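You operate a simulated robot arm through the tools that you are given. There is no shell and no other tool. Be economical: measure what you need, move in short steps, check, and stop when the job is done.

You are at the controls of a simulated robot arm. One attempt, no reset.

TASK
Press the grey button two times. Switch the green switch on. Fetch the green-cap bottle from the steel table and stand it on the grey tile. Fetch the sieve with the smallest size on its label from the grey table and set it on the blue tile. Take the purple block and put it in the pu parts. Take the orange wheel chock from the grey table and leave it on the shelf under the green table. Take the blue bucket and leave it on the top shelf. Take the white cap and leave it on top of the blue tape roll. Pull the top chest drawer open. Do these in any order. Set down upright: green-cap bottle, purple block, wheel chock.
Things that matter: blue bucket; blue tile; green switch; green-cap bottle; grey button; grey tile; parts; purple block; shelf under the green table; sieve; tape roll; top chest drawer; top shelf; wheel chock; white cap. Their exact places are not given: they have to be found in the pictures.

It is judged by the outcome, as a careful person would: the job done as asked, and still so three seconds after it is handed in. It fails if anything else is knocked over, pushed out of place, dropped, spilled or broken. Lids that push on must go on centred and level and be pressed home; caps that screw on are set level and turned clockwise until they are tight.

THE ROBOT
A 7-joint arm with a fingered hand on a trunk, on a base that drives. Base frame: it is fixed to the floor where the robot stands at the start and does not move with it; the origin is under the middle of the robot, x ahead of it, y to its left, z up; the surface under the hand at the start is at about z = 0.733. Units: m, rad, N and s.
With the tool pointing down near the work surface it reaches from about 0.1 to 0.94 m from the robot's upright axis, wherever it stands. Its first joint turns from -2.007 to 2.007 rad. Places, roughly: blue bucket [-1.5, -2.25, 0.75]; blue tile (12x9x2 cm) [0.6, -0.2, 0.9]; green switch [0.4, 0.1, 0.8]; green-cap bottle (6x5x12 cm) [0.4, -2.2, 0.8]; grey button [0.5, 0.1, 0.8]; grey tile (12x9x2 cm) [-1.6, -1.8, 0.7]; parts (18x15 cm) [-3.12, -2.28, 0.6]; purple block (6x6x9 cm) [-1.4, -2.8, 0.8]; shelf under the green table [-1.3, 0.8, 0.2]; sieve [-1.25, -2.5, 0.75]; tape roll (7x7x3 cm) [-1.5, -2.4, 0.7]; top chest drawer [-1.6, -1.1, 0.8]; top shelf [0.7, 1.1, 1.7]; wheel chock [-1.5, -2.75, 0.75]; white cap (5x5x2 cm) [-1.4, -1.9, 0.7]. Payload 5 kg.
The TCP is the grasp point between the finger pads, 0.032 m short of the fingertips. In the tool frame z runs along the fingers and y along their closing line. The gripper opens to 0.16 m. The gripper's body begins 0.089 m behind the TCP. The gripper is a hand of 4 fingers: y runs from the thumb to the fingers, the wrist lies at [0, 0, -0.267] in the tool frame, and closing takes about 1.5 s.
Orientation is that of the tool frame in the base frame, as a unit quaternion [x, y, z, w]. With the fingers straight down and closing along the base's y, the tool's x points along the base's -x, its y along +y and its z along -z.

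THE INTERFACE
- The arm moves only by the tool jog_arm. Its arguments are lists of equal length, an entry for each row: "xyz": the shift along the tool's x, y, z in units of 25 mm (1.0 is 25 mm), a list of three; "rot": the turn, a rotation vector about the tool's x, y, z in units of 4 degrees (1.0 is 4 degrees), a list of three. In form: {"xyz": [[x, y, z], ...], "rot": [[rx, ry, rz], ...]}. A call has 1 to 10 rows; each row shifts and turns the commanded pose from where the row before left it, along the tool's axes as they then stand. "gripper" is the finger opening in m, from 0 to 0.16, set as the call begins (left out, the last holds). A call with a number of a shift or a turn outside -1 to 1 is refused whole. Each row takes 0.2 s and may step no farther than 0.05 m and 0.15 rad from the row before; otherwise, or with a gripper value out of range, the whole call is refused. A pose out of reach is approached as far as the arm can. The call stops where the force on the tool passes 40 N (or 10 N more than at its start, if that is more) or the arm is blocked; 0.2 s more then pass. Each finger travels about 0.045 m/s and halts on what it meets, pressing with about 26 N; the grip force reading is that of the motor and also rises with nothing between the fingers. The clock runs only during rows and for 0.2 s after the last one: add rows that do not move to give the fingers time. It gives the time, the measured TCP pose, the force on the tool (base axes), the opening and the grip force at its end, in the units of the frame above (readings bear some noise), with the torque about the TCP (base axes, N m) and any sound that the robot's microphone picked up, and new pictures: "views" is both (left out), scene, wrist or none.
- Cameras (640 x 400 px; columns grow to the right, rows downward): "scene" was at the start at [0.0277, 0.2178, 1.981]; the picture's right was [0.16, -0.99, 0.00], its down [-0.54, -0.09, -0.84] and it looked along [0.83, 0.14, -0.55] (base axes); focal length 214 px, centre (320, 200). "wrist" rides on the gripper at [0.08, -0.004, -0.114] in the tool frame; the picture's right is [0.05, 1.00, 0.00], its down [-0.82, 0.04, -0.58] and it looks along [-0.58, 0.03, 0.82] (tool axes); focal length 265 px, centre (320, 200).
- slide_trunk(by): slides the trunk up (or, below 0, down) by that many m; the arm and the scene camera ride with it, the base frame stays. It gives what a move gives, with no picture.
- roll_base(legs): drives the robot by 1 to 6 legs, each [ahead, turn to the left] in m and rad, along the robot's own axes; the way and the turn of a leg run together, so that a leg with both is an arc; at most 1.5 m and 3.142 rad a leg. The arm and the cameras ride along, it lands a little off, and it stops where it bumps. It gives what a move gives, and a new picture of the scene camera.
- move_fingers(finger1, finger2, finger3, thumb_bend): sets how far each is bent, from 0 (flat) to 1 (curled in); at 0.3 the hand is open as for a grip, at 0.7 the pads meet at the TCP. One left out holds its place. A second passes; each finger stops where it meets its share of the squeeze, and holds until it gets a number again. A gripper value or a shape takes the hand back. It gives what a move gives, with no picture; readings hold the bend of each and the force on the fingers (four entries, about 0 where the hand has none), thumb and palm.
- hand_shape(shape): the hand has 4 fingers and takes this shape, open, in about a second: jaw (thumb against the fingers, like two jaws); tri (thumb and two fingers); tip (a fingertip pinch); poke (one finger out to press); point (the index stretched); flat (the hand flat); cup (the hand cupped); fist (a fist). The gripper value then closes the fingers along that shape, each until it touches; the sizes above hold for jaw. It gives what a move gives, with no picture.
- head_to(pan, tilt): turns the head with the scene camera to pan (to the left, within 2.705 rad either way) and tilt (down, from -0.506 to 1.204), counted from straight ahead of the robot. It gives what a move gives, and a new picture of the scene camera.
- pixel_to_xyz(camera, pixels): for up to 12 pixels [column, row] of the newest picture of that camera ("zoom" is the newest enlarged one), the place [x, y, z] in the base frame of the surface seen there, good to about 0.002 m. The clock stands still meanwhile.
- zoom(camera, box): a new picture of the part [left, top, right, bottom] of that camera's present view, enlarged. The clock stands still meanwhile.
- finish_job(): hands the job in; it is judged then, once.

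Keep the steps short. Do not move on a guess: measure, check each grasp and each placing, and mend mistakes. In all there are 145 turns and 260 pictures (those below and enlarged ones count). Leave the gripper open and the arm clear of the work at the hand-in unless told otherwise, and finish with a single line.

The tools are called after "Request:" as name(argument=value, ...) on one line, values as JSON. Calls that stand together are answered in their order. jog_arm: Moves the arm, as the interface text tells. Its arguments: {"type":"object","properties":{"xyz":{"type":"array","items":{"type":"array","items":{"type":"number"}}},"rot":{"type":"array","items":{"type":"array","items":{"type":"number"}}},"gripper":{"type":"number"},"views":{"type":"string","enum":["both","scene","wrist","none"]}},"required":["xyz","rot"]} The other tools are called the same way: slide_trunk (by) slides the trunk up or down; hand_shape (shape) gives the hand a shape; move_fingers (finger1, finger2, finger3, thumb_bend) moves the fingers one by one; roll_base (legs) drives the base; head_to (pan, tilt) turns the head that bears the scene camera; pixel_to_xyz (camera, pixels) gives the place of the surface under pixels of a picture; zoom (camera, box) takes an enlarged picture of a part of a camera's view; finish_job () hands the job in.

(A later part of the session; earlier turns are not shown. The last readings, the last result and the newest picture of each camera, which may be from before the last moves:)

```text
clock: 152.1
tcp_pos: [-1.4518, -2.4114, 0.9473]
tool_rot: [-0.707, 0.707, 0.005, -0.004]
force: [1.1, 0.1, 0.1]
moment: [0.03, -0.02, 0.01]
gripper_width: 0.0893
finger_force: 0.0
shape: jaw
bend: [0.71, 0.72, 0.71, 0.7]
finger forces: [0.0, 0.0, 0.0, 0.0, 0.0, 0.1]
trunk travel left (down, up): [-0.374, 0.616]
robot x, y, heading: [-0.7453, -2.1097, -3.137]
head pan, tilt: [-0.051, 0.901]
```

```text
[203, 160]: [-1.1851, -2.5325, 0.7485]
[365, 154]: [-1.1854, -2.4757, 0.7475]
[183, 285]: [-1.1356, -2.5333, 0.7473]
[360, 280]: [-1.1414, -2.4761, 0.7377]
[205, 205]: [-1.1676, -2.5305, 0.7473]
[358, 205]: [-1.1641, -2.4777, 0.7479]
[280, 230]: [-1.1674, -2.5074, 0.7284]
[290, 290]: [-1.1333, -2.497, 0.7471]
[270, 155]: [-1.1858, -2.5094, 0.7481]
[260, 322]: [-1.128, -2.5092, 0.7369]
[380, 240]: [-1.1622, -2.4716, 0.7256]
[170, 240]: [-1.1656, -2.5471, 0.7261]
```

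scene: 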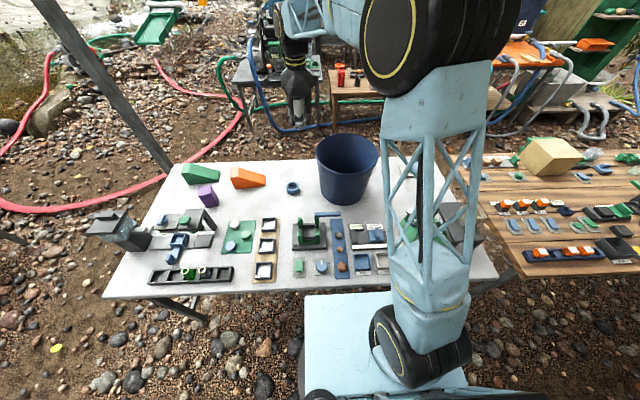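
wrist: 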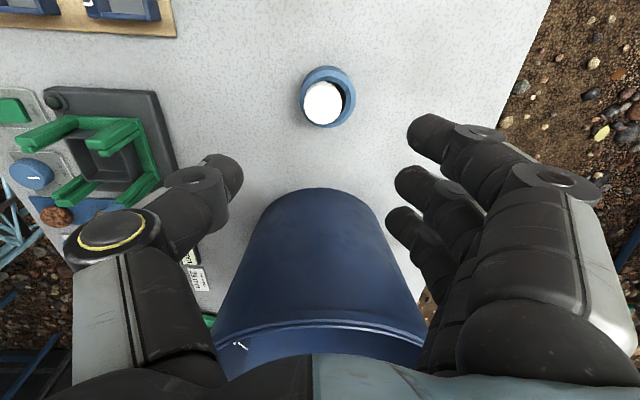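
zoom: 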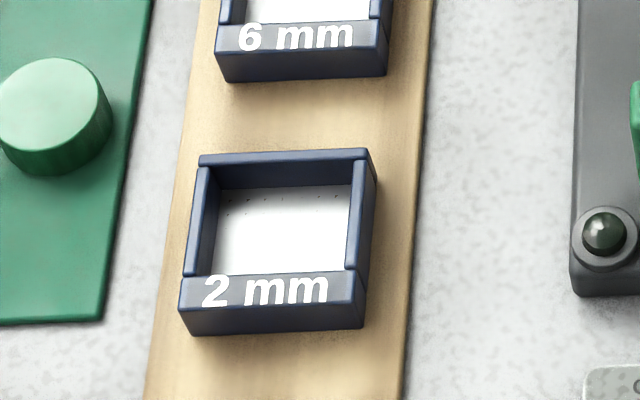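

Request:
jog_arm(xyz=[[0.4, -1, 0], [0.4, -1, 0], [0.4, -1, 0], [0.4, -1, 0], [0.4, -1, 0], [0.4, -1, 0], [0.4, -1, 0], [0.4, -1, 0], [0.4, -1, 0], [0.2, -1, 0]], rot=[[0, 0, 0], [0, 0, 0], [0, 0, 0], [0, 0, 0], [0, 0, 0], [0, 0, 0], [0, 0, 0], [0, 0, 0], [0, 0, 0], [0, 0, 0]], gripper=0.1, views="none")

Request:
jog_arm(xyz=[[0, -1, 0], [0, -0.75, 0], [0, 0, 0], [0, 0, 0], [0, 0, 0], [0, 0, 0], [0, 0, 0], [0, 0, 0], [0, 0, 0], [0, 0, 0]], rot=[[0, 0, 0], [0, 0, 0], [0, 0, -1], [0, 0, -1], [0, 0, -1], [0, 0, -1], [0, 0, -1], [0, 0, -1], [0, 0, -1], [0, 0, -1]], views="none")

Request:
jog_arm(xyz=[[0, 0, 0], [0, 0, 0], [0, 0, 0], [0, 0, 0], [0, 0, 0], [0, 0, 0], [0, 0, 0], [0, 0, 0]], rot=[[0, 0, -1], [0, 0, -1], [0, 0, -1], [0, 0, -1], [0, 0, -1], [0, 0, -1], [0, 0, -1], [0, 0, -1]], views="none")

Request:
jog_arm(xyz=[[0, 0, 0], [0, 0, 0], [0, 0, 0], [0, 0, 0], [0, 0, 0], [0, 0, 0], [0, 0, 0]], rot=[[0, 0, -1], [0, 0, -1], [0, 0, -1], [0, 0, -1], [0, 0, -1], [0, 0, -1], [0, 0, -0.5]], views="both")

```text
clock: 154.3
tcp_pos: [-1.2006, -2.5051, 0.9428]
tool_rot: [-0.706, 0.708, 0.005, -0.004]
force: [-0.4, 0.6, 0.4]
moment: [-0.01, -0.05, 0.0]
gripper_width: 0.0993
finger_force: 0.0
shape: jaw
bend: [0.71, 0.71, 0.71, 0.68]
finger forces: [0.0, 0.0, 0.1, 0.1, 0.0, 0.0]
trunk travel left (down, up): [-0.374, 0.616]
robot x, y, heading: [-0.7442, -2.1118, -3.139]
head pan, tilt: [-0.051, 0.901]
```

```text
clock: 156.5
tcp_pos: [-1.1579, -2.5065, 0.9428]
tool_rot: [0.874, -0.486, -0.006, 0.002]
force: [0.8, 0.2, 0.3]
moment: [-0.02, -0.04, 0.01]
gripper_width: 0.0997
finger_force: 0.1
shape: jaw
bend: [0.71, 0.71, 0.71, 0.68]
finger forces: [0.0, 0.0, 0.1, 0.0, 0.0, 0.0]
trunk travel left (down, up): [-0.374, 0.616]
robot x, y, heading: [-0.7448, -2.115, -3.137]
head pan, tilt: [-0.051, 0.901]
```

```text
clock: 158.3
tcp_pos: [-1.1575, -2.5067, 0.9427]
tool_rot: [0.974, -0.226, -0.005, 0.0]
force: [0.4, -0.1, -0.1]
moment: [0.02, -0.02, -0.02]
gripper_width: 0.0996
finger_force: 0.1
shape: jaw
bend: [0.71, 0.71, 0.71, 0.68]
finger forces: [0.0, 0.1, 0.1, 0.1, 0.0, 0.0]
trunk travel left (down, up): [-0.374, 0.616]
robot x, y, heading: [-0.7445, -2.1113, -3.139]
head pan, tilt: [-0.051, 0.901]
```

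```text
clock: 159.9
tcp_pos: [-1.1564, -2.5069, 0.9418]
tool_rot: [1.0, -0.002, -0.005, -0.002]
force: [-0.6, -0.1, 1.0]
moment: [-0.02, -0.01, 0.0]
gripper_width: 0.0996
finger_force: 0.0
shape: jaw
bend: [0.71, 0.71, 0.71, 0.68]
finger forces: [0.0, 0.1, 0.1, 0.1, 0.1, 0.1]
trunk travel left (down, up): [-0.374, 0.616]
robot x, y, heading: [-0.7454, -2.1101, -3.136]
head pan, tilt: [-0.051, 0.901]
```

scene: 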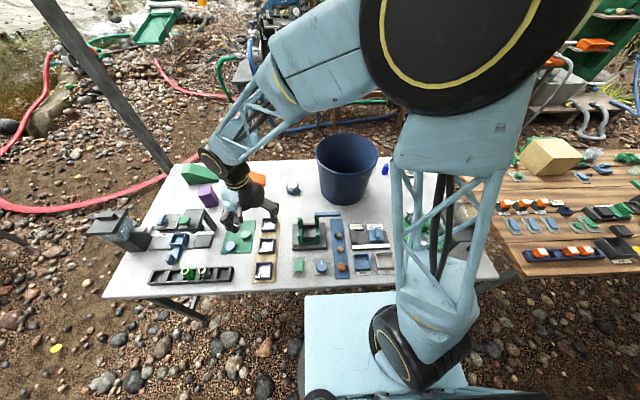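
wrist: 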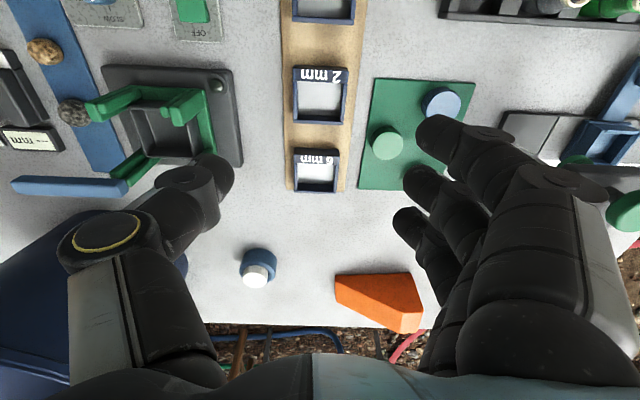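

Request:
jog_arm(xyz=[[0, 0, 1], [0, 0, 1], [0, 0, 1], [0, 0, 1], [0, 0, 1], [0, 0, 0.8]], rot=[[0, 0, 0], [0, 0, 0], [0, 0, 0], [0, 0, 0], [0, 0, 0], [0, 0, 0]], gripper=0.085, views="wrist")

Request:
pixel_to_xyz(camera="wrist", pixels=[[410, 130], [397, 180], [388, 220], [240, 170], [322, 130], [300, 150], [348, 150]])

```text
clock: 161.3
tcp_pos: [-1.1589, -2.5047, 0.7964]
tool_rot: [1.0, -0.002, -0.006, -0.001]
force: [-0.2, 0.1, -0.3]
moment: [0.0, -0.03, -0.01]
gripper_width: 0.0857
finger_force: 0.1
shape: jaw
bend: [0.72, 0.72, 0.72, 0.7]
finger forces: [0.0, 0.0, 0.0, 0.0, 0.0, 0.0]
trunk travel left (down, up): [-0.374, 0.616]
robot x, y, heading: [-0.7447, -2.1098, -3.137]
head pan, tilt: [-0.051, 0.901]
```

wrist: 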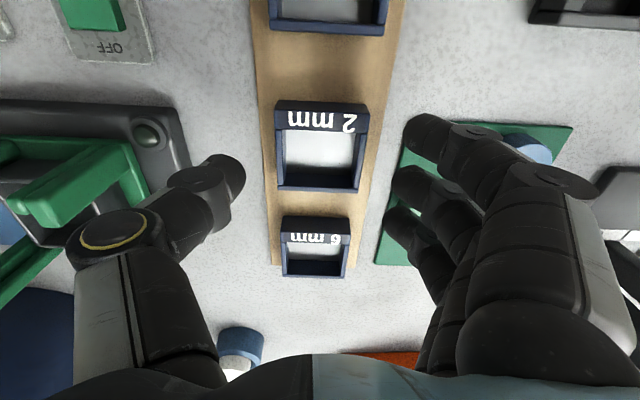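

```text
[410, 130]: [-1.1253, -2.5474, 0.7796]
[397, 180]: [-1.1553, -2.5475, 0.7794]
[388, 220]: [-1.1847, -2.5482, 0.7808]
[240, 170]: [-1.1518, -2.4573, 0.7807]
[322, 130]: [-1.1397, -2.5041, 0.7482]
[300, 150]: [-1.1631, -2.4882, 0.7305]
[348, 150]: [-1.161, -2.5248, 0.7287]
```

Request:
jog_arm(xyz=[[0, 0, 0.6], [0, 0, 0.6], [0, 0, 0.24]], rot=[[0, 0, 0], [0, 0, 0], [0, 0, 0]], views="none")

Request:
jog_arm(xyz=[[0, 0, 0], [0, 0, 0], [0, 0, 0], [0, 0, 0], [0, 0, 0], [0, 0, 0], [0, 0, 0]], rot=[[0, 0, 0], [0, 0, 0], [0, 0, 0], [0, 0, 0], [0, 0, 0], [0, 0, 0], [0, 0, 0]], gripper=0.0, views="wrist")

```text
clock: 162.1
tcp_pos: [-1.1591, -2.5048, 0.761]
tool_rot: [1.0, -0.001, -0.005, -0.002]
force: [0.1, 0.4, 0.2]
moment: [0.03, -0.04, 0.0]
gripper_width: 0.0858
finger_force: 0.1
shape: jaw
bend: [0.72, 0.72, 0.72, 0.7]
finger forces: [0.1, 0.1, 0.0, 0.0, 0.0, 0.0]
trunk travel left (down, up): [-0.374, 0.616]
robot x, y, heading: [-0.7435, -2.1103, -3.138]
head pan, tilt: [-0.051, 0.901]
```

```text
clock: 163.7
tcp_pos: [-1.1582, -2.5049, 0.7607]
tool_rot: [1.0, -0.001, -0.005, -0.001]
force: [0.1, 0.7, 0.6]
moment: [0.0, 0.01, -0.04]
gripper_width: 0.0541
finger_force: 26.0
shape: jaw
bend: [0.73, 0.73, 0.73, 0.7]
finger forces: [7.7, 7.7, 7.9, 0.0, 23.5, 0.1]
trunk travel left (down, up): [-0.374, 0.616]
robot x, y, heading: [-0.7458, -2.1125, -3.139]
head pan, tilt: [-0.051, 0.901]
```

wrist: 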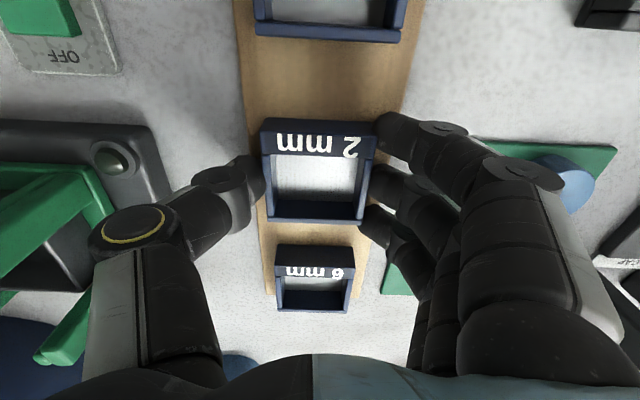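

Firm grip on the 2 mm sieve. Lift.

Request:
jog_arm(xyz=[[0, 0, -0.5], [0, 0, -1], [0, 0, -1], [0, 0, -1], [0, 0, -1], [0, 0, -1], [0, 0, -1], [0, 0, -1]], rot=[[0, 0, 0], [0, 0, 0], [0, 0, 0], [0, 0, 0], [0, 0, 0], [0, 0, 0], [0, 0, 0], [0, 0, 0]], views="wrist")

Request:
slide_trunk(by=0.4)

```text
clock: 165.5
tcp_pos: [-1.156, -2.5064, 0.949]
tool_rot: [1.0, -0.002, -0.006, -0.001]
force: [-0.8, 0.4, -0.3]
moment: [0.02, 0.0, 0.0]
gripper_width: 0.054
finger_force: 26.0
shape: jaw
bend: [0.73, 0.73, 0.73, 0.7]
finger forces: [7.8, 7.7, 7.9, 0.0, 23.5, 0.1]
trunk travel left (down, up): [-0.374, 0.616]
robot x, y, heading: [-0.7456, -2.1158, -3.131]
head pan, tilt: [-0.051, 0.901]
```

wrist: 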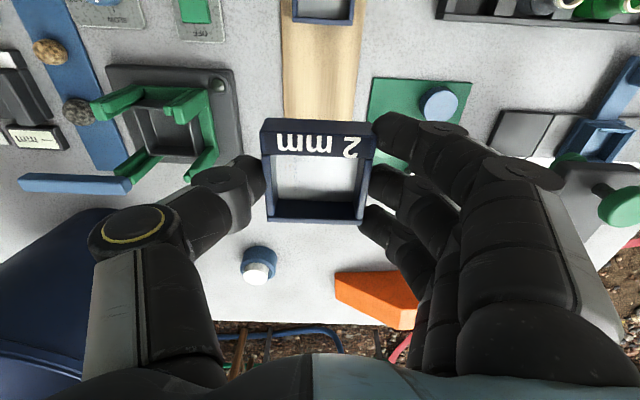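

```text
clock: 169.3
tcp_pos: [-1.1558, -2.507, 1.3481]
tool_rot: [1.0, -0.001, -0.005, -0.001]
force: [0.3, 0.8, -0.8]
moment: [0.04, 0.02, -0.02]
gripper_width: 0.0539
finger_force: 25.8
shape: jaw
bend: [0.73, 0.73, 0.73, 0.7]
finger forces: [7.8, 7.7, 7.8, 0.1, 23.5, 0.1]
trunk travel left (down, up): [-0.774, 0.216]
robot x, y, heading: [-0.7445, -2.1141, -3.143]
head pan, tilt: [-0.051, 0.901]
```

Request:
roll_base(legs=[[-0.5, 0], [0, -1.571], [1.0, 0], [1.0, 0]])

Request:
roll_base(legs=[[0, -1.571]])

Request:
head_to(pan=0.0, tilt=0.9)

```text
clock: 185.8
tcp_pos: [-0.7102, 0.2841, 1.3494]
tool_rot: [0.716, -0.698, -0.003, -0.004]
force: [-0.2, 0.1, 0.0]
moment: [-0.01, 0.0, -0.02]
gripper_width: 0.0539
finger_force: 26.3
shape: jaw
bend: [0.73, 0.73, 0.73, 0.7]
finger forces: [7.7, 7.7, 7.9, 0.0, 23.2, 0.0]
trunk travel left (down, up): [-0.774, 0.216]
robot x, y, heading: [-0.3003, -0.1183, 1.605]
head pan, tilt: [-0.051, 0.901]
```

scene: 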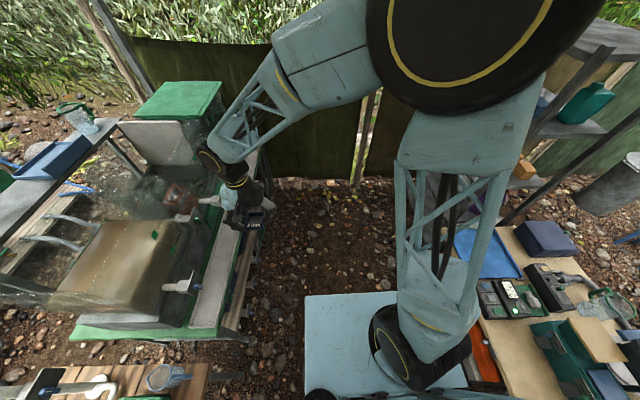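

```text
clock: 190.2
tcp_pos: [0.1005, 0.29, 1.3481]
tool_rot: [-0.01, 1.0, -0.001, 0.005]
force: [-0.4, -0.3, -1.0]
moment: [0.01, -0.03, 0.01]
gripper_width: 0.0535
finger_force: 26.1
shape: jaw
bend: [0.73, 0.73, 0.73, 0.7]
finger forces: [7.7, 7.6, 7.8, 0.0, 23.0, 0.0]
trunk travel left (down, up): [-0.774, 0.216]
robot x, y, heading: [-0.3016, -0.1153, 0.031]
head pan, tilt: [-0.051, 0.901]
```

scene: 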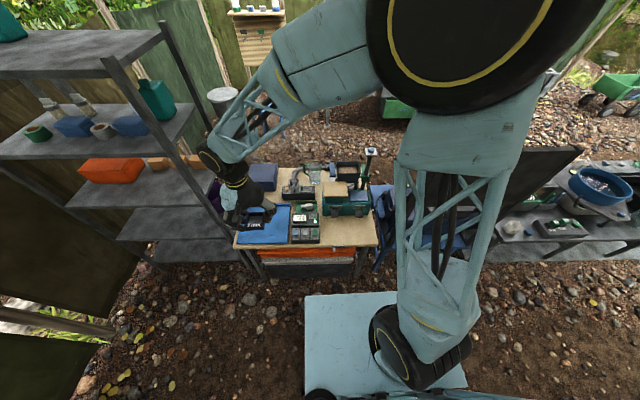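

```text
clock: 190.9
tcp_pos: [0.1, 0.2897, 1.3493]
tool_rot: [-0.011, 1.0, 0.0, 0.005]
force: [0.1, 0.4, 0.0]
moment: [0.0, 0.01, -0.05]
gripper_width: 0.0537
finger_force: 26.1
shape: jaw
bend: [0.73, 0.73, 0.73, 0.7]
finger forces: [7.8, 7.6, 7.7, 0.1, 22.9, 0.1]
trunk travel left (down, up): [-0.774, 0.216]
robot x, y, heading: [-0.2982, -0.1154, 0.029]
head pan, tilt: [0.0, 0.901]
```

scene: 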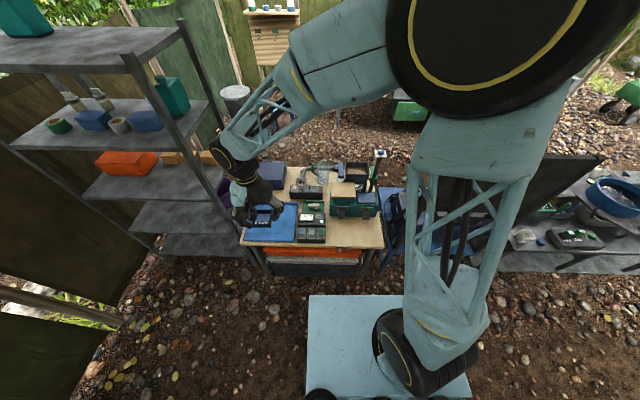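

Request:
roll_base(legs=[[0.1, -0.03]])

Request:
zoom(camera="scene", box=[310, 150, 400, 230])

```text
clock: 192.0
tcp_pos: [0.2159, 0.2804, 1.3495]
tool_rot: [0.003, 1.0, -0.001, 0.005]
force: [1.3, -0.4, -1.0]
moment: [0.01, 0.08, 0.0]
gripper_width: 0.0535
finger_force: 26.1
shape: jaw
bend: [0.73, 0.73, 0.73, 0.7]
finger forces: [7.7, 7.7, 7.8, 0.1, 23.0, 0.0]
trunk travel left (down, up): [-0.774, 0.216]
robot x, y, heading: [-0.1975, -0.114, 0.001]
head pan, tilt: [0.0, 0.901]
```

scene: 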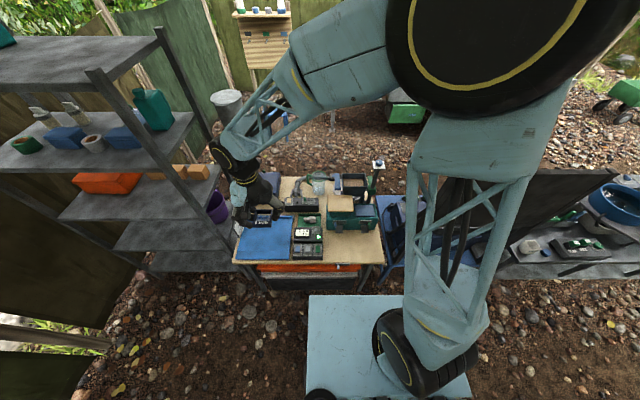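

```text
5.00 times, centred on (355, 190) of scene
```

zoom: 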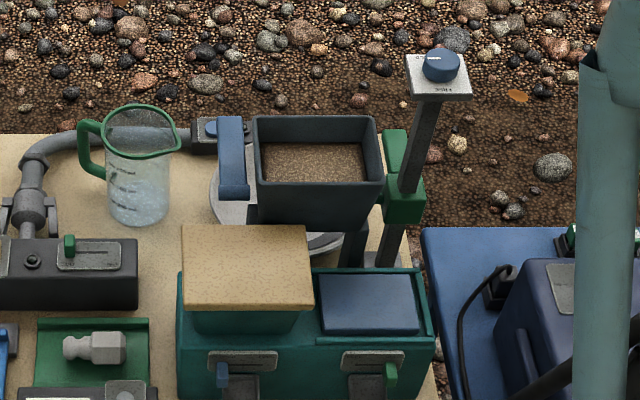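

Request:
pixel_to_xyz(camera="zoom", pixels=[[325, 280], [408, 278], [323, 325], [415, 325], [365, 300], [310, 300], [308, 255], [425, 330], [275, 200], [360, 195], [430, 90], [378, 130]])

```text
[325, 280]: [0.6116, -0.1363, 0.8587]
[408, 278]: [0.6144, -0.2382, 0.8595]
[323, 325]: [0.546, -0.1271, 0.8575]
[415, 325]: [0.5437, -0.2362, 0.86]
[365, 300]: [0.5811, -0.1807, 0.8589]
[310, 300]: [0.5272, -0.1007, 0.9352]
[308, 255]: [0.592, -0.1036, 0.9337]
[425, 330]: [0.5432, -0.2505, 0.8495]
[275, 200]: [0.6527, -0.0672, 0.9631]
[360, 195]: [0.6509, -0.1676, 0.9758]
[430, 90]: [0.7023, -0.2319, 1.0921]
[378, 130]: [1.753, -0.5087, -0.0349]
```

Tile measured: centre (0.58,−0.185), top 0.859. Go above it, high.

Request:
jog_arm(xyz=[[-0.7, -1, 0], [-0.7, -1, 0], [-0.7, -1, 0], [-0.7, -1, 0], [-0.7, -1, 0], [-0.7, -1, 0], [-0.7, -1, 0], [-0.7, -1, 0], [-0.7, -1, 0], [-0.7, -1, 0]], rot=[[0, 0, 0], [0, 0, 0], [0, 0, 0], [0, 0, 0], [0, 0, 0], [0, 0, 0], [0, 0, 0], [0, 0, 0], [0, 0, 0], [0, 0, 0]], views="none")

Request:
jog_arm(xyz=[[-0.8, -1, 0], [-0.8, -1, 0], [-0.8, -1, 0], [-0.8, -1, 0], [-0.8, -1, 0], [-0.8, -1, 0], [-0.8, -1, 0], [-0.8, -1, 0], [-0.8, -1, 0]], rot=[[0, 0, 0], [0, 0, 0], [0, 0, 0], [0, 0, 0], [0, 0, 0], [0, 0, 0], [0, 0, 0], [0, 0, 0], [0, 0, 0]], views="none")

Request:
slide_trunk(by=-0.3)

Request:
jog_arm(xyz=[[0, 0, 0]], rot=[[0, 0, 0]], views="both")

```text
clock: 194.2
tcp_pos: [0.3857, 0.0279, 1.3502]
tool_rot: [0.003, 1.0, -0.001, 0.005]
force: [0.0, -0.1, -1.6]
moment: [0.05, -0.01, -0.03]
gripper_width: 0.0535
finger_force: 26.2
shape: jaw
bend: [0.73, 0.73, 0.73, 0.7]
finger forces: [7.7, 7.7, 7.8, 0.0, 23.1, 0.0]
trunk travel left (down, up): [-0.774, 0.216]
robot x, y, heading: [-0.1961, -0.1147, 0.002]
head pan, tilt: [0.0, 0.901]
```

```text
clock: 196.2
tcp_pos: [0.5659, -0.1997, 1.3515]
tool_rot: [0.003, 1.0, -0.001, 0.005]
force: [-0.1, 1.0, -0.8]
moment: [-0.01, 0.02, 0.0]
gripper_width: 0.0536
finger_force: 26.4
shape: jaw
bend: [0.73, 0.73, 0.73, 0.7]
finger forces: [7.7, 7.7, 7.8, 0.1, 23.2, 0.0]
trunk travel left (down, up): [-0.774, 0.216]
robot x, y, heading: [-0.2016, -0.116, 0.001]
head pan, tilt: [0.0, 0.901]
```

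```text
clock: 199.2
tcp_pos: [0.5658, -0.1992, 1.0543]
tool_rot: [0.003, 1.0, -0.001, 0.004]
force: [-0.7, 0.2, 0.3]
moment: [-0.02, -0.01, 0.01]
gripper_width: 0.0532
finger_force: 26.2
shape: jaw
bend: [0.73, 0.73, 0.73, 0.7]
finger forces: [7.7, 7.5, 7.8, 0.1, 23.2, 0.0]
trunk travel left (down, up): [-0.474, 0.516]
robot x, y, heading: [-0.2014, -0.1124, -0.002]
head pan, tilt: [0.0, 0.901]
```

```text
clock: 199.6
tcp_pos: [0.5655, -0.1987, 1.0541]
tool_rot: [0.003, 1.0, -0.001, 0.005]
force: [0.2, 0.0, -0.4]
moment: [0.01, 0.0, 0.0]
gripper_width: 0.0532
finger_force: 26.2
shape: jaw
bend: [0.73, 0.73, 0.73, 0.7]
finger forces: [7.7, 7.7, 7.8, 0.0, 23.2, 0.0]
trunk travel left (down, up): [-0.474, 0.516]
robot x, y, heading: [-0.1994, -0.1153, 0.002]
head pan, tilt: [0.0, 0.901]
```

scene: 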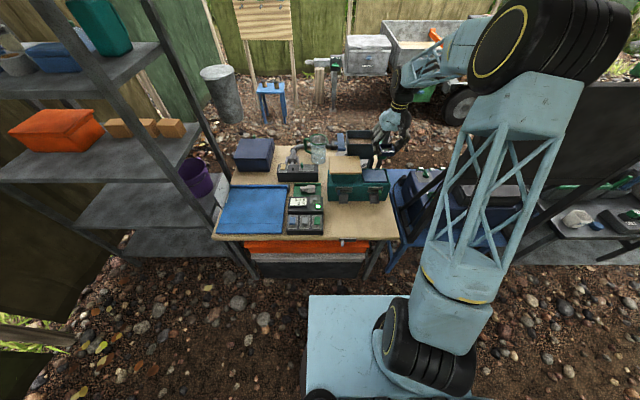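
wrist: 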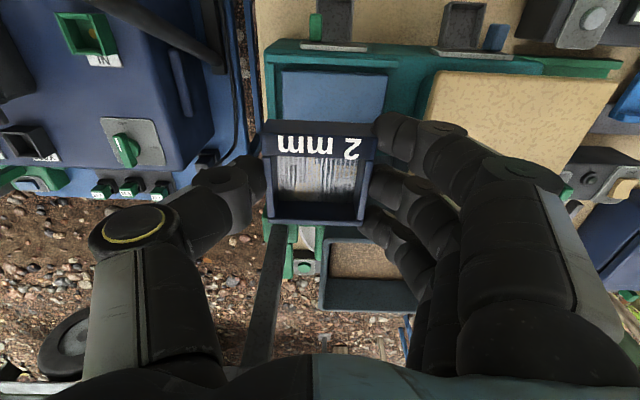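

Request:
pixel_to_xyz(camera="wrist", pixels=[[450, 130], [520, 170], [560, 230], [130, 225], [195, 190], [270, 270], [330, 245], [320, 130], [280, 75], [385, 75]])

Request:
jog_arm(xyz=[[-0.2, 0, 1], [0, 0, 1], [0, 0, 1], [0, 0, 0.8]], rot=[[0, 0, 0], [0, 0, 0], [0, 0, 0], [0, 0, 0]], views="both")

Request:
zoom(camera="scene", box=[310, 80, 440, 210])

```text
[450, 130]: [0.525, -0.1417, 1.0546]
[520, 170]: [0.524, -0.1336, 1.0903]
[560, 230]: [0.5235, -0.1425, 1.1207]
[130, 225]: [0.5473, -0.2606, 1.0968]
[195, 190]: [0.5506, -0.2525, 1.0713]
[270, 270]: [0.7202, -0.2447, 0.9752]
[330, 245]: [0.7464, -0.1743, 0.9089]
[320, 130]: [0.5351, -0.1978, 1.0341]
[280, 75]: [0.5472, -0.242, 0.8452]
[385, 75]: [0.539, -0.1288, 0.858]
```

```text
clock: 200.6
tcp_pos: [0.5735, -0.1993, 0.9569]
tool_rot: [0.003, 1.0, -0.001, 0.005]
force: [0.9, 0.3, -0.6]
moment: [-0.02, -0.02, 0.0]
gripper_width: 0.0535
finger_force: 26.1
shape: jaw
bend: [0.73, 0.73, 0.73, 0.7]
finger forces: [7.7, 7.6, 7.8, 0.1, 23.1, 0.1]
trunk travel left (down, up): [-0.474, 0.516]
robot x, y, heading: [-0.2, -0.1129, -0.0]
head pan, tilt: [0.0, 0.901]
```

scene: 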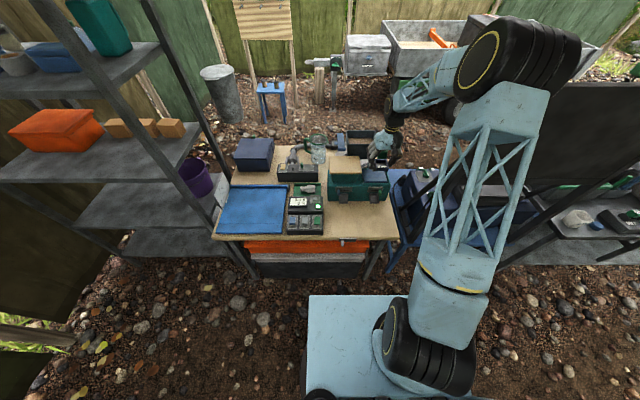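
wrist: 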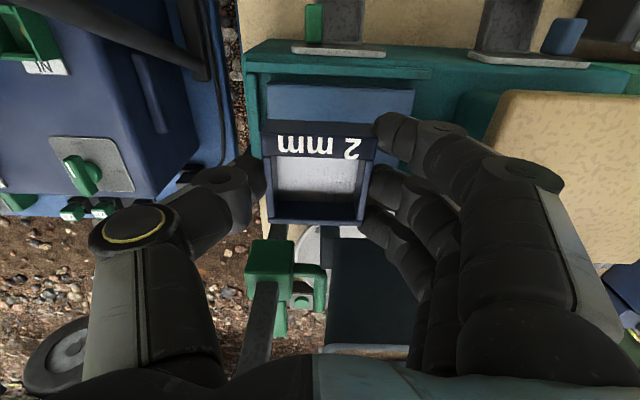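

```text
3.08 times, centred on (375, 145) of scene
```

zoom: 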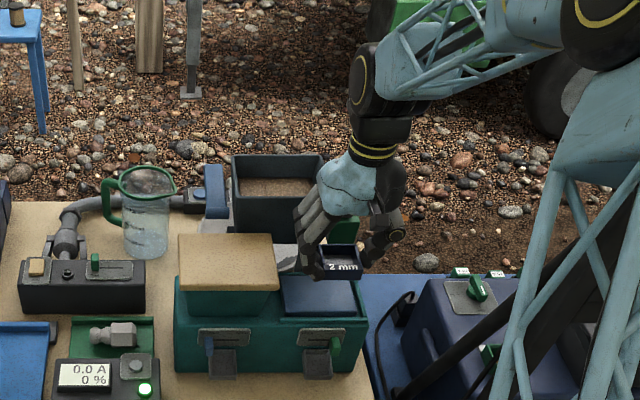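

Request:
jog_arm(xyz=[[0, 0, 0.7], [0, 0, 0.7], [0, 0, 0.6], [0, 0, 0.2], [0, 0, 0.1], [0, 0, 0.1]], rot=[[0, 0, 0], [0, 0, 0], [0, 0, 0], [0, 0, 0], [0, 0, 0], [0, 0, 0]], views="wrist")

Request:
zoom(camera="scene", box=[310, 80, 440, 210])

```text
clock: 202.0
tcp_pos: [0.5713, -0.1985, 0.8978]
tool_rot: [0.002, 1.0, 0.0, 0.005]
force: [-0.6, 0.0, -0.7]
moment: [0.0, 0.03, 0.02]
gripper_width: 0.0536
finger_force: 25.7
shape: jaw
bend: [0.73, 0.73, 0.73, 0.7]
finger forces: [7.7, 7.6, 7.8, 0.0, 23.1, 0.1]
trunk travel left (down, up): [-0.474, 0.516]
robot x, y, heading: [-0.2031, -0.1141, -0.002]
head pan, tilt: [0.0, 0.901]
```

wrist: 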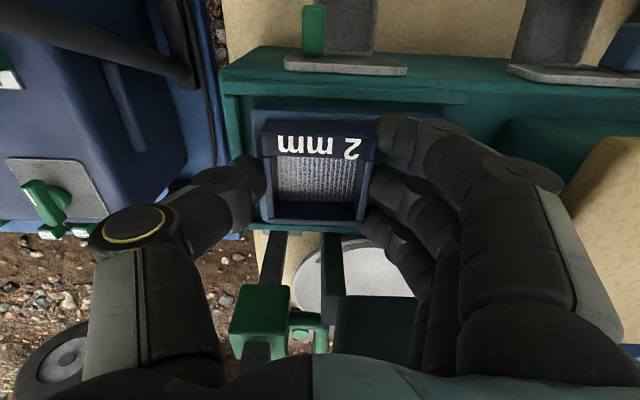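

```text
3.08 times, centred on (375, 145) of scene
```

zoom: 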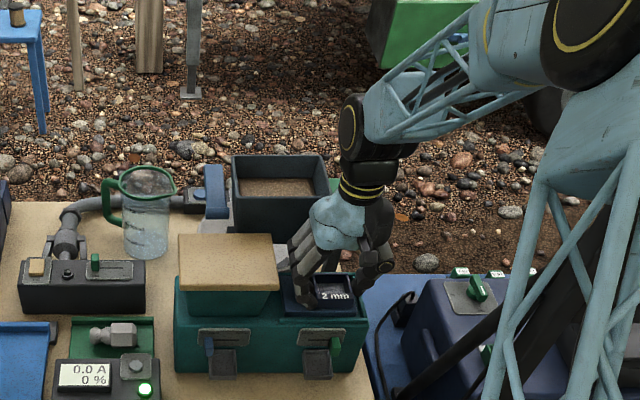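

Request:
jog_arm(xyz=[[0, 0, 0.1], [0, 0, 0.1], [0, 0, 0.1]], rot=[[0, 0, 0], [0, 0, 0], [0, 0, 0]], views="none")

```text
clock: 202.8
tcp_pos: [0.5721, -0.1996, 0.8941]
tool_rot: [0.002, 1.0, -0.002, 0.007]
force: [-2.6, -0.7, 19.6]
moment: [0.01, 0.07, -0.01]
gripper_width: 0.0539
finger_force: 25.8
shape: jaw
bend: [0.74, 0.74, 0.73, 0.71]
finger forces: [9.4, 9.4, 8.7, 0.1, 28.2, 0.0]
trunk travel left (down, up): [-0.474, 0.516]
robot x, y, heading: [-0.1985, -0.116, -0.0]
head pan, tilt: [0.0, 0.901]
```

Contact. Ease off and open a little, then rise.

Request:
jog_arm(xyz=[[0, 0, -0.06], [0, 0, 0], [0, 0, 0], [0, 0, 0], [0, 0, 0], [0, 0, 0]], rot=[[0, 0, 0], [0, 0, 0], [0, 0, 0], [0, 0, 0], [0, 0, 0], [0, 0, 0]], gripper=0.078, views="none")

Request:
jog_arm(xyz=[[0, 0, -0.5], [0, 0, -1], [0, 0, -1], [0, 0, -1], [0, 0, -1], [0, 0, -1], [0, 0, -1]], rot=[[0, 0, 0], [0, 0, 0], [0, 0, 0], [0, 0, 0], [0, 0, 0], [0, 0, 0], [0, 0, 0]], views="both")

Request:
zoom(camera="scene", box=[310, 80, 440, 210])

```text
clock: 204.2
tcp_pos: [0.5717, -0.1992, 0.8936]
tool_rot: [0.003, 1.0, -0.001, 0.005]
force: [-0.3, -3.1, 8.4]
moment: [0.28, 0.12, 0.04]
gripper_width: 0.075
finger_force: 0.1
shape: jaw
bend: [0.74, 0.73, 0.73, 0.7]
finger forces: [4.2, 2.7, 0.9, 0.0, 0.0, 0.0]
trunk travel left (down, up): [-0.474, 0.516]
robot x, y, heading: [-0.202, -0.1182, 0.001]
head pan, tilt: [0.0, 0.901]
```

```text
clock: 205.8
tcp_pos: [0.5705, -0.199, 1.053]
tool_rot: [0.003, 1.0, -0.002, 0.006]
force: [-0.1, 0.5, 0.4]
moment: [-0.01, 0.01, -0.03]
gripper_width: 0.0772
finger_force: 0.1
shape: jaw
bend: [0.73, 0.73, 0.73, 0.7]
finger forces: [0.0, 0.0, 0.0, 0.1, 0.0, 0.0]
trunk travel left (down, up): [-0.474, 0.516]
robot x, y, heading: [-0.2002, -0.112, -0.003]
head pan, tilt: [0.0, 0.901]
```

scene: 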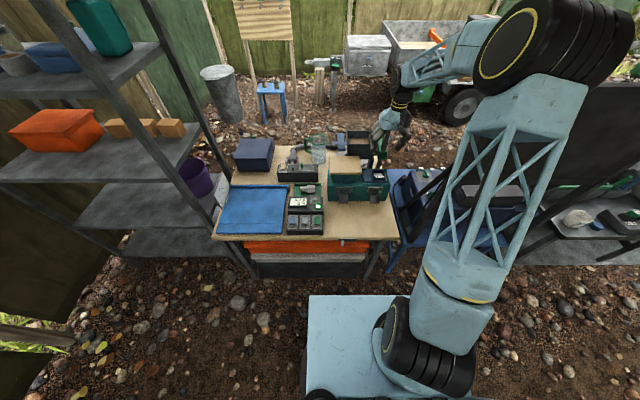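
wrist: 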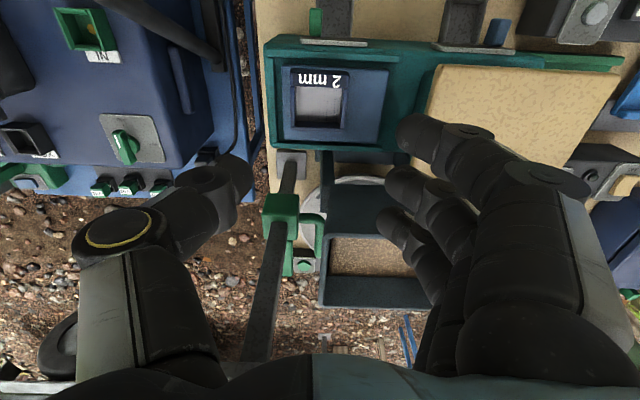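

```text
3.08 times, centred on (375, 145) of scene
```

zoom: 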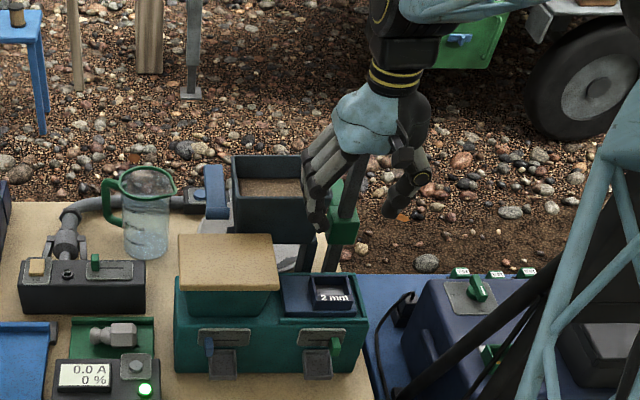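

Sieve sits on the tile. Now look at the shelf rack (top shelf) and the green table from here.

Request:
slide_trunk(by=0.4)

Request:
head_to(pan=0.8, tilt=0.5)

Request:
pixel_to_xyz(camera="scene", pixels=[[280, 200], [330, 190], [400, 190], [200, 200], [430, 200], [335, 160], [360, 220], [250, 180]])

Request:
head_to(pan=2.4, tilt=0.7)

Request:
zoom(camera="scene", box=[140, 80, 460, 320])

```text
clock: 209.7
tcp_pos: [0.5702, -0.1988, 1.4532]
tool_rot: [0.002, 1.0, -0.001, 0.006]
force: [-0.2, 0.1, 0.0]
moment: [0.0, 0.02, 0.0]
gripper_width: 0.0774
finger_force: 0.1
shape: jaw
bend: [0.73, 0.73, 0.73, 0.7]
finger forces: [0.1, 0.0, 0.0, 0.1, 0.1, 0.0]
trunk travel left (down, up): [-0.874, 0.116]
robot x, y, heading: [-0.2, -0.1172, 0.004]
head pan, tilt: [0.0, 0.901]
```

```text
clock: 210.8
tcp_pos: [0.5701, -0.1986, 1.4527]
tool_rot: [0.004, 1.0, -0.001, 0.006]
force: [-0.5, -0.1, -0.4]
moment: [0.0, -0.02, 0.0]
gripper_width: 0.0768
finger_force: 0.0
shape: jaw
bend: [0.73, 0.73, 0.73, 0.7]
finger forces: [0.1, 0.1, 0.0, 0.1, 0.0, 0.0]
trunk travel left (down, up): [-0.874, 0.116]
robot x, y, heading: [-0.1949, -0.1141, -0.001]
head pan, tilt: [0.799, 0.499]
```

scene: 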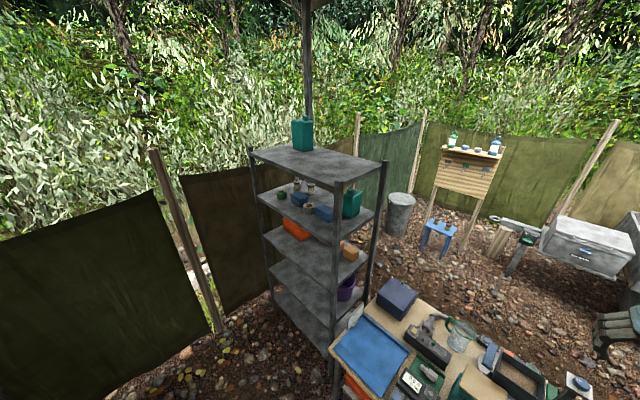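

```text
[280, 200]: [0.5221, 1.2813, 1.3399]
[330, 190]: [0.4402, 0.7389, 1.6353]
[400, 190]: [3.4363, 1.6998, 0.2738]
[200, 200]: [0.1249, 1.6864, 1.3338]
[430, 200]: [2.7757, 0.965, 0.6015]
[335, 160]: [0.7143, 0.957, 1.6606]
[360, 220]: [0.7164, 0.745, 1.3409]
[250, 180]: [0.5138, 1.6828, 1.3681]
```

```text
clock: 212.4
tcp_pos: [0.5705, -0.1988, 1.4542]
tool_rot: [0.003, 1.0, -0.002, 0.005]
force: [-0.3, 0.4, -0.1]
moment: [0.0, -0.01, 0.01]
gripper_width: 0.077
finger_force: 0.1
shape: jaw
bend: [0.73, 0.73, 0.73, 0.7]
finger forces: [0.1, 0.0, 0.1, 0.1, 0.0, 0.0]
trunk travel left (down, up): [-0.874, 0.116]
robot x, y, heading: [-0.2006, -0.1123, -0.003]
head pan, tilt: [2.4, 0.7]
```

scene: 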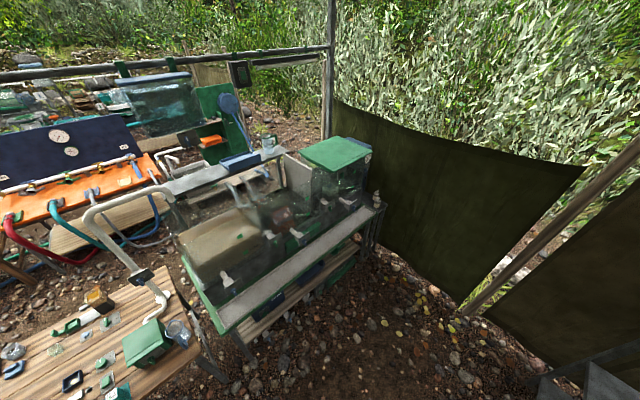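

```text
1.67 times, centred on (300, 200) of scene
```

zoom: 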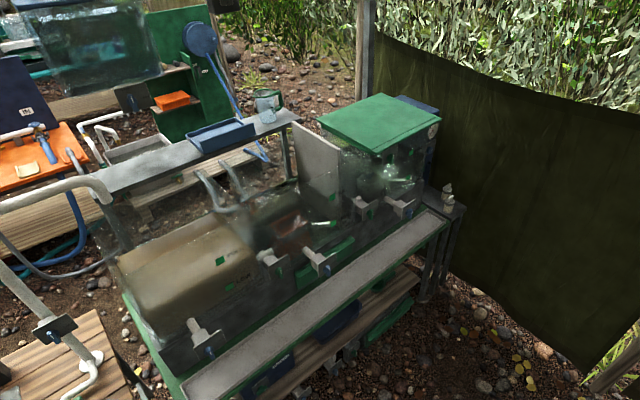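

Next the chest drawer. Drive to face the wooden table.

Request:
roll_base(legs=[[0, -1.571], [1.0, 0], [0, -1.571], [0.3, 0]])

Request:
head_to(pan=0.0, tilt=0.8)

Request:
zoom(camera="scene", box=[200, 80, 440, 230])

```text
clock: 227.4
tcp_pos: [-1.2915, -1.0503, 1.4526]
tool_rot: [1.0, -0.002, -0.005, -0.001]
force: [0.0, -0.4, -1.1]
moment: [0.01, -0.01, -0.01]
gripper_width: 0.0772
finger_force: 0.1
shape: jaw
bend: [0.73, 0.73, 0.73, 0.7]
finger forces: [0.0, 0.0, 0.0, 0.0, 0.0, 0.2]
trunk travel left (down, up): [-0.874, 0.116]
robot x, y, heading: [-0.52, -1.1337, -3.141]
head pan, tilt: [2.4, 0.7]
```

scene: 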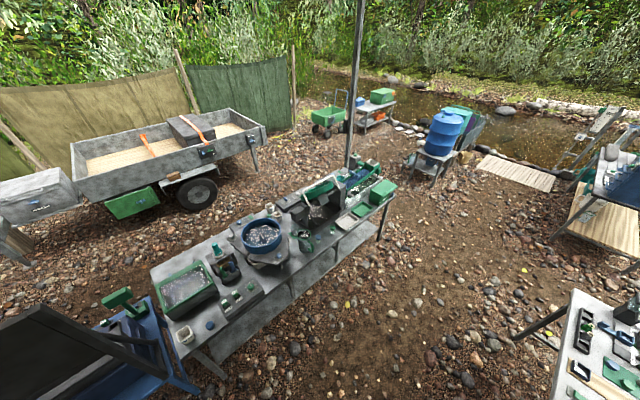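

```text
clock: 229.6
tcp_pos: [-1.2917, -1.0505, 1.4532]
tool_rot: [1.0, -0.002, -0.005, 0.0]
force: [-0.2, 0.1, -0.8]
moment: [-0.01, 0.02, 0.01]
gripper_width: 0.0771
finger_force: 0.0
shape: jaw
bend: [0.73, 0.73, 0.73, 0.7]
finger forces: [0.0, 0.0, 0.0, 0.0, 0.0, 0.1]
trunk travel left (down, up): [-0.874, 0.116]
robot x, y, heading: [-0.5189, -1.1312, -3.14]
head pan, tilt: [0.0, 0.799]
```

scene: 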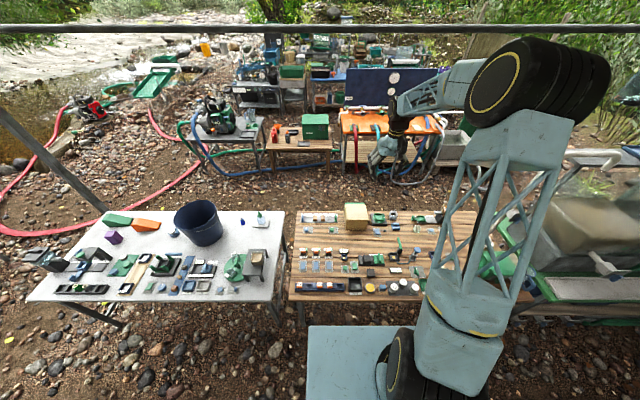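

```text
2.67 times, centred on (320, 155) of scene
```

zoom: 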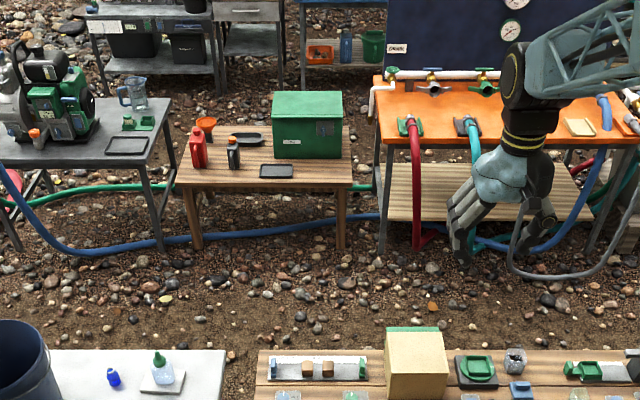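

Request:
zoom(camera="scene", box=[280, 190, 460, 310])

Request:
pixel_to_xyz(camera="scene", pixels=[[345, 206], [357, 206], [356, 220], [346, 228], [368, 228], [356, 235], [367, 206], [345, 214]])

```text
3.33 times, centred on (370, 250) of scene
```

zoom: 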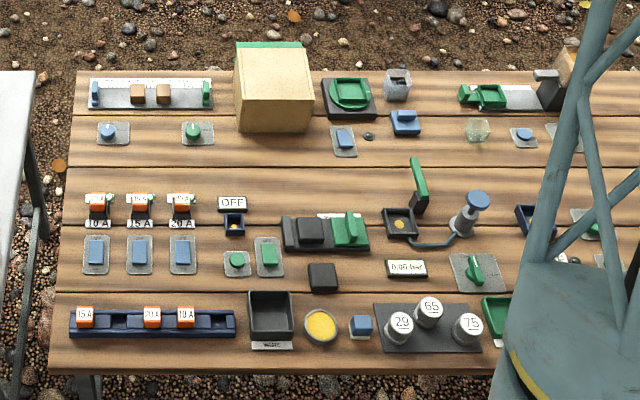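

```text
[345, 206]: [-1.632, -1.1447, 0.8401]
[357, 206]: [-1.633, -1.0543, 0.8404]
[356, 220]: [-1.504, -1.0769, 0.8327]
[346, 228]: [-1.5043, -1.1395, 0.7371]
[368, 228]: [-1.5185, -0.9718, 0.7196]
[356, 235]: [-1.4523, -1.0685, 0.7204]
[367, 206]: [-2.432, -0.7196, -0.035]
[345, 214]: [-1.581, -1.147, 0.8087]
```

Request:
pixel_to_xyz(camera="scene", pixels=[[105, 208], [60, 160], [200, 145], [260, 170], [300, 155], [380, 175], [180, 180], [130, 190], [345, 180], [27, 298], [250, 213], [420, 180]])

Request:
head_to(pan=0.55, tilt=0.6)

Request:
pixel_to_xyz(camera="scene", pixels=[[320, 300], [260, 250], [200, 250], [380, 160], [300, 160], [440, 150], [160, 200], [240, 160], [340, 120], [420, 130]])

```text
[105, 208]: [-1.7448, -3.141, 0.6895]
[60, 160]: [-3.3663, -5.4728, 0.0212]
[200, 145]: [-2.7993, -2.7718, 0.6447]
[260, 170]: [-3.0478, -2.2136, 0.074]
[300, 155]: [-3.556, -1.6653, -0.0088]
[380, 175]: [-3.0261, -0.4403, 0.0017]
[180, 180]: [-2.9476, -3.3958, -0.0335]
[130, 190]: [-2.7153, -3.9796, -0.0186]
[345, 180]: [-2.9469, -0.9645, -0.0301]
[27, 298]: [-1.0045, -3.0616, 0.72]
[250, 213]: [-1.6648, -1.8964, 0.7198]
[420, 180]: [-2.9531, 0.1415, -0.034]
```

```text
clock: 230.6
tcp_pos: [-1.291, -1.0501, 1.4533]
tool_rot: [1.0, -0.001, -0.005, -0.001]
force: [0.5, -1.1, -0.5]
moment: [0.0, -0.01, 0.01]
gripper_width: 0.0771
finger_force: 0.1
shape: jaw
bend: [0.73, 0.73, 0.73, 0.7]
finger forces: [0.0, 0.0, 0.0, 0.0, 0.0, 0.0]
trunk travel left (down, up): [-0.874, 0.116]
robot x, y, heading: [-0.5196, -1.1315, -3.134]
head pan, tilt: [0.55, 0.6]
```

scene: 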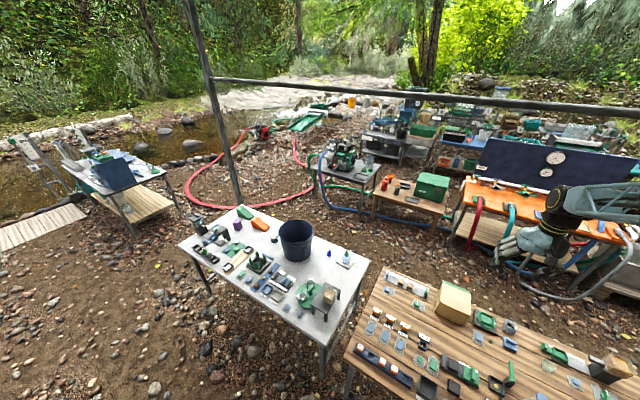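

```text
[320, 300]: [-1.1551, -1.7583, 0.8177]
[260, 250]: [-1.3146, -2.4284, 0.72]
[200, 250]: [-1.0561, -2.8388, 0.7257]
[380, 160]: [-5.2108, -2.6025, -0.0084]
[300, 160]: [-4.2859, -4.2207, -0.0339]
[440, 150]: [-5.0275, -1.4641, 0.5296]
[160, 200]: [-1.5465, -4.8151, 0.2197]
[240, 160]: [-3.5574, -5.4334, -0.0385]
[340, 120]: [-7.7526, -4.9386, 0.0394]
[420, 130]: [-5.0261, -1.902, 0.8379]
```

Request:
pixel_to_xyz(camera="scene", pixels=[[190, 190], [215, 207], [250, 207], [280, 205], [308, 193], [312, 180], [300, 165], [330, 203], [350, 213], [370, 200], [480, 250], [237, 205]])

Request:
zoom(camera="scene", box=[180, 120, 480, 270])

Request:
zoom(camera="scene", box=[360, 150, 480, 230])

```text
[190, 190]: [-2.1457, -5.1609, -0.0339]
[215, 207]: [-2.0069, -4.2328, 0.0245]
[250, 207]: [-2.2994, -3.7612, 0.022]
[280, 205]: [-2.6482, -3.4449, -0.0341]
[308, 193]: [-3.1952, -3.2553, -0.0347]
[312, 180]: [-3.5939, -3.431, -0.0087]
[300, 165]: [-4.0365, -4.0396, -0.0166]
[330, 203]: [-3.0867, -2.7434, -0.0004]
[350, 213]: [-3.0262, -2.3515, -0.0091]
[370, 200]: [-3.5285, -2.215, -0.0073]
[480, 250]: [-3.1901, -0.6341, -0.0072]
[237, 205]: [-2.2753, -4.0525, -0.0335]
```

```text
2.13 times, centred on (330, 195) of scene
```

zoom: 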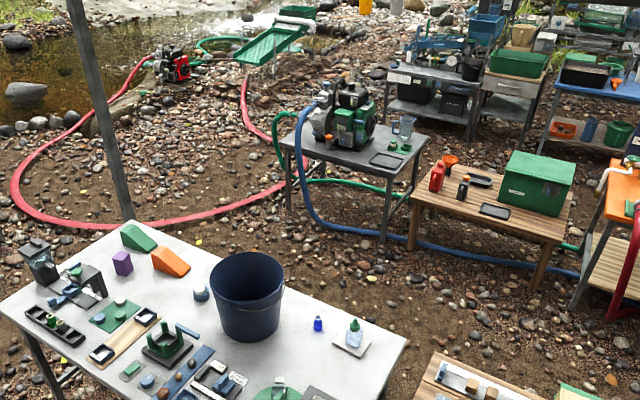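

```text
5.00 times, centred on (420, 190) of scene
```

zoom: 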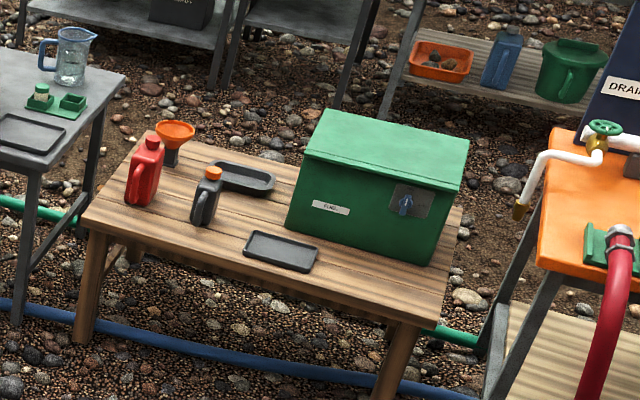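

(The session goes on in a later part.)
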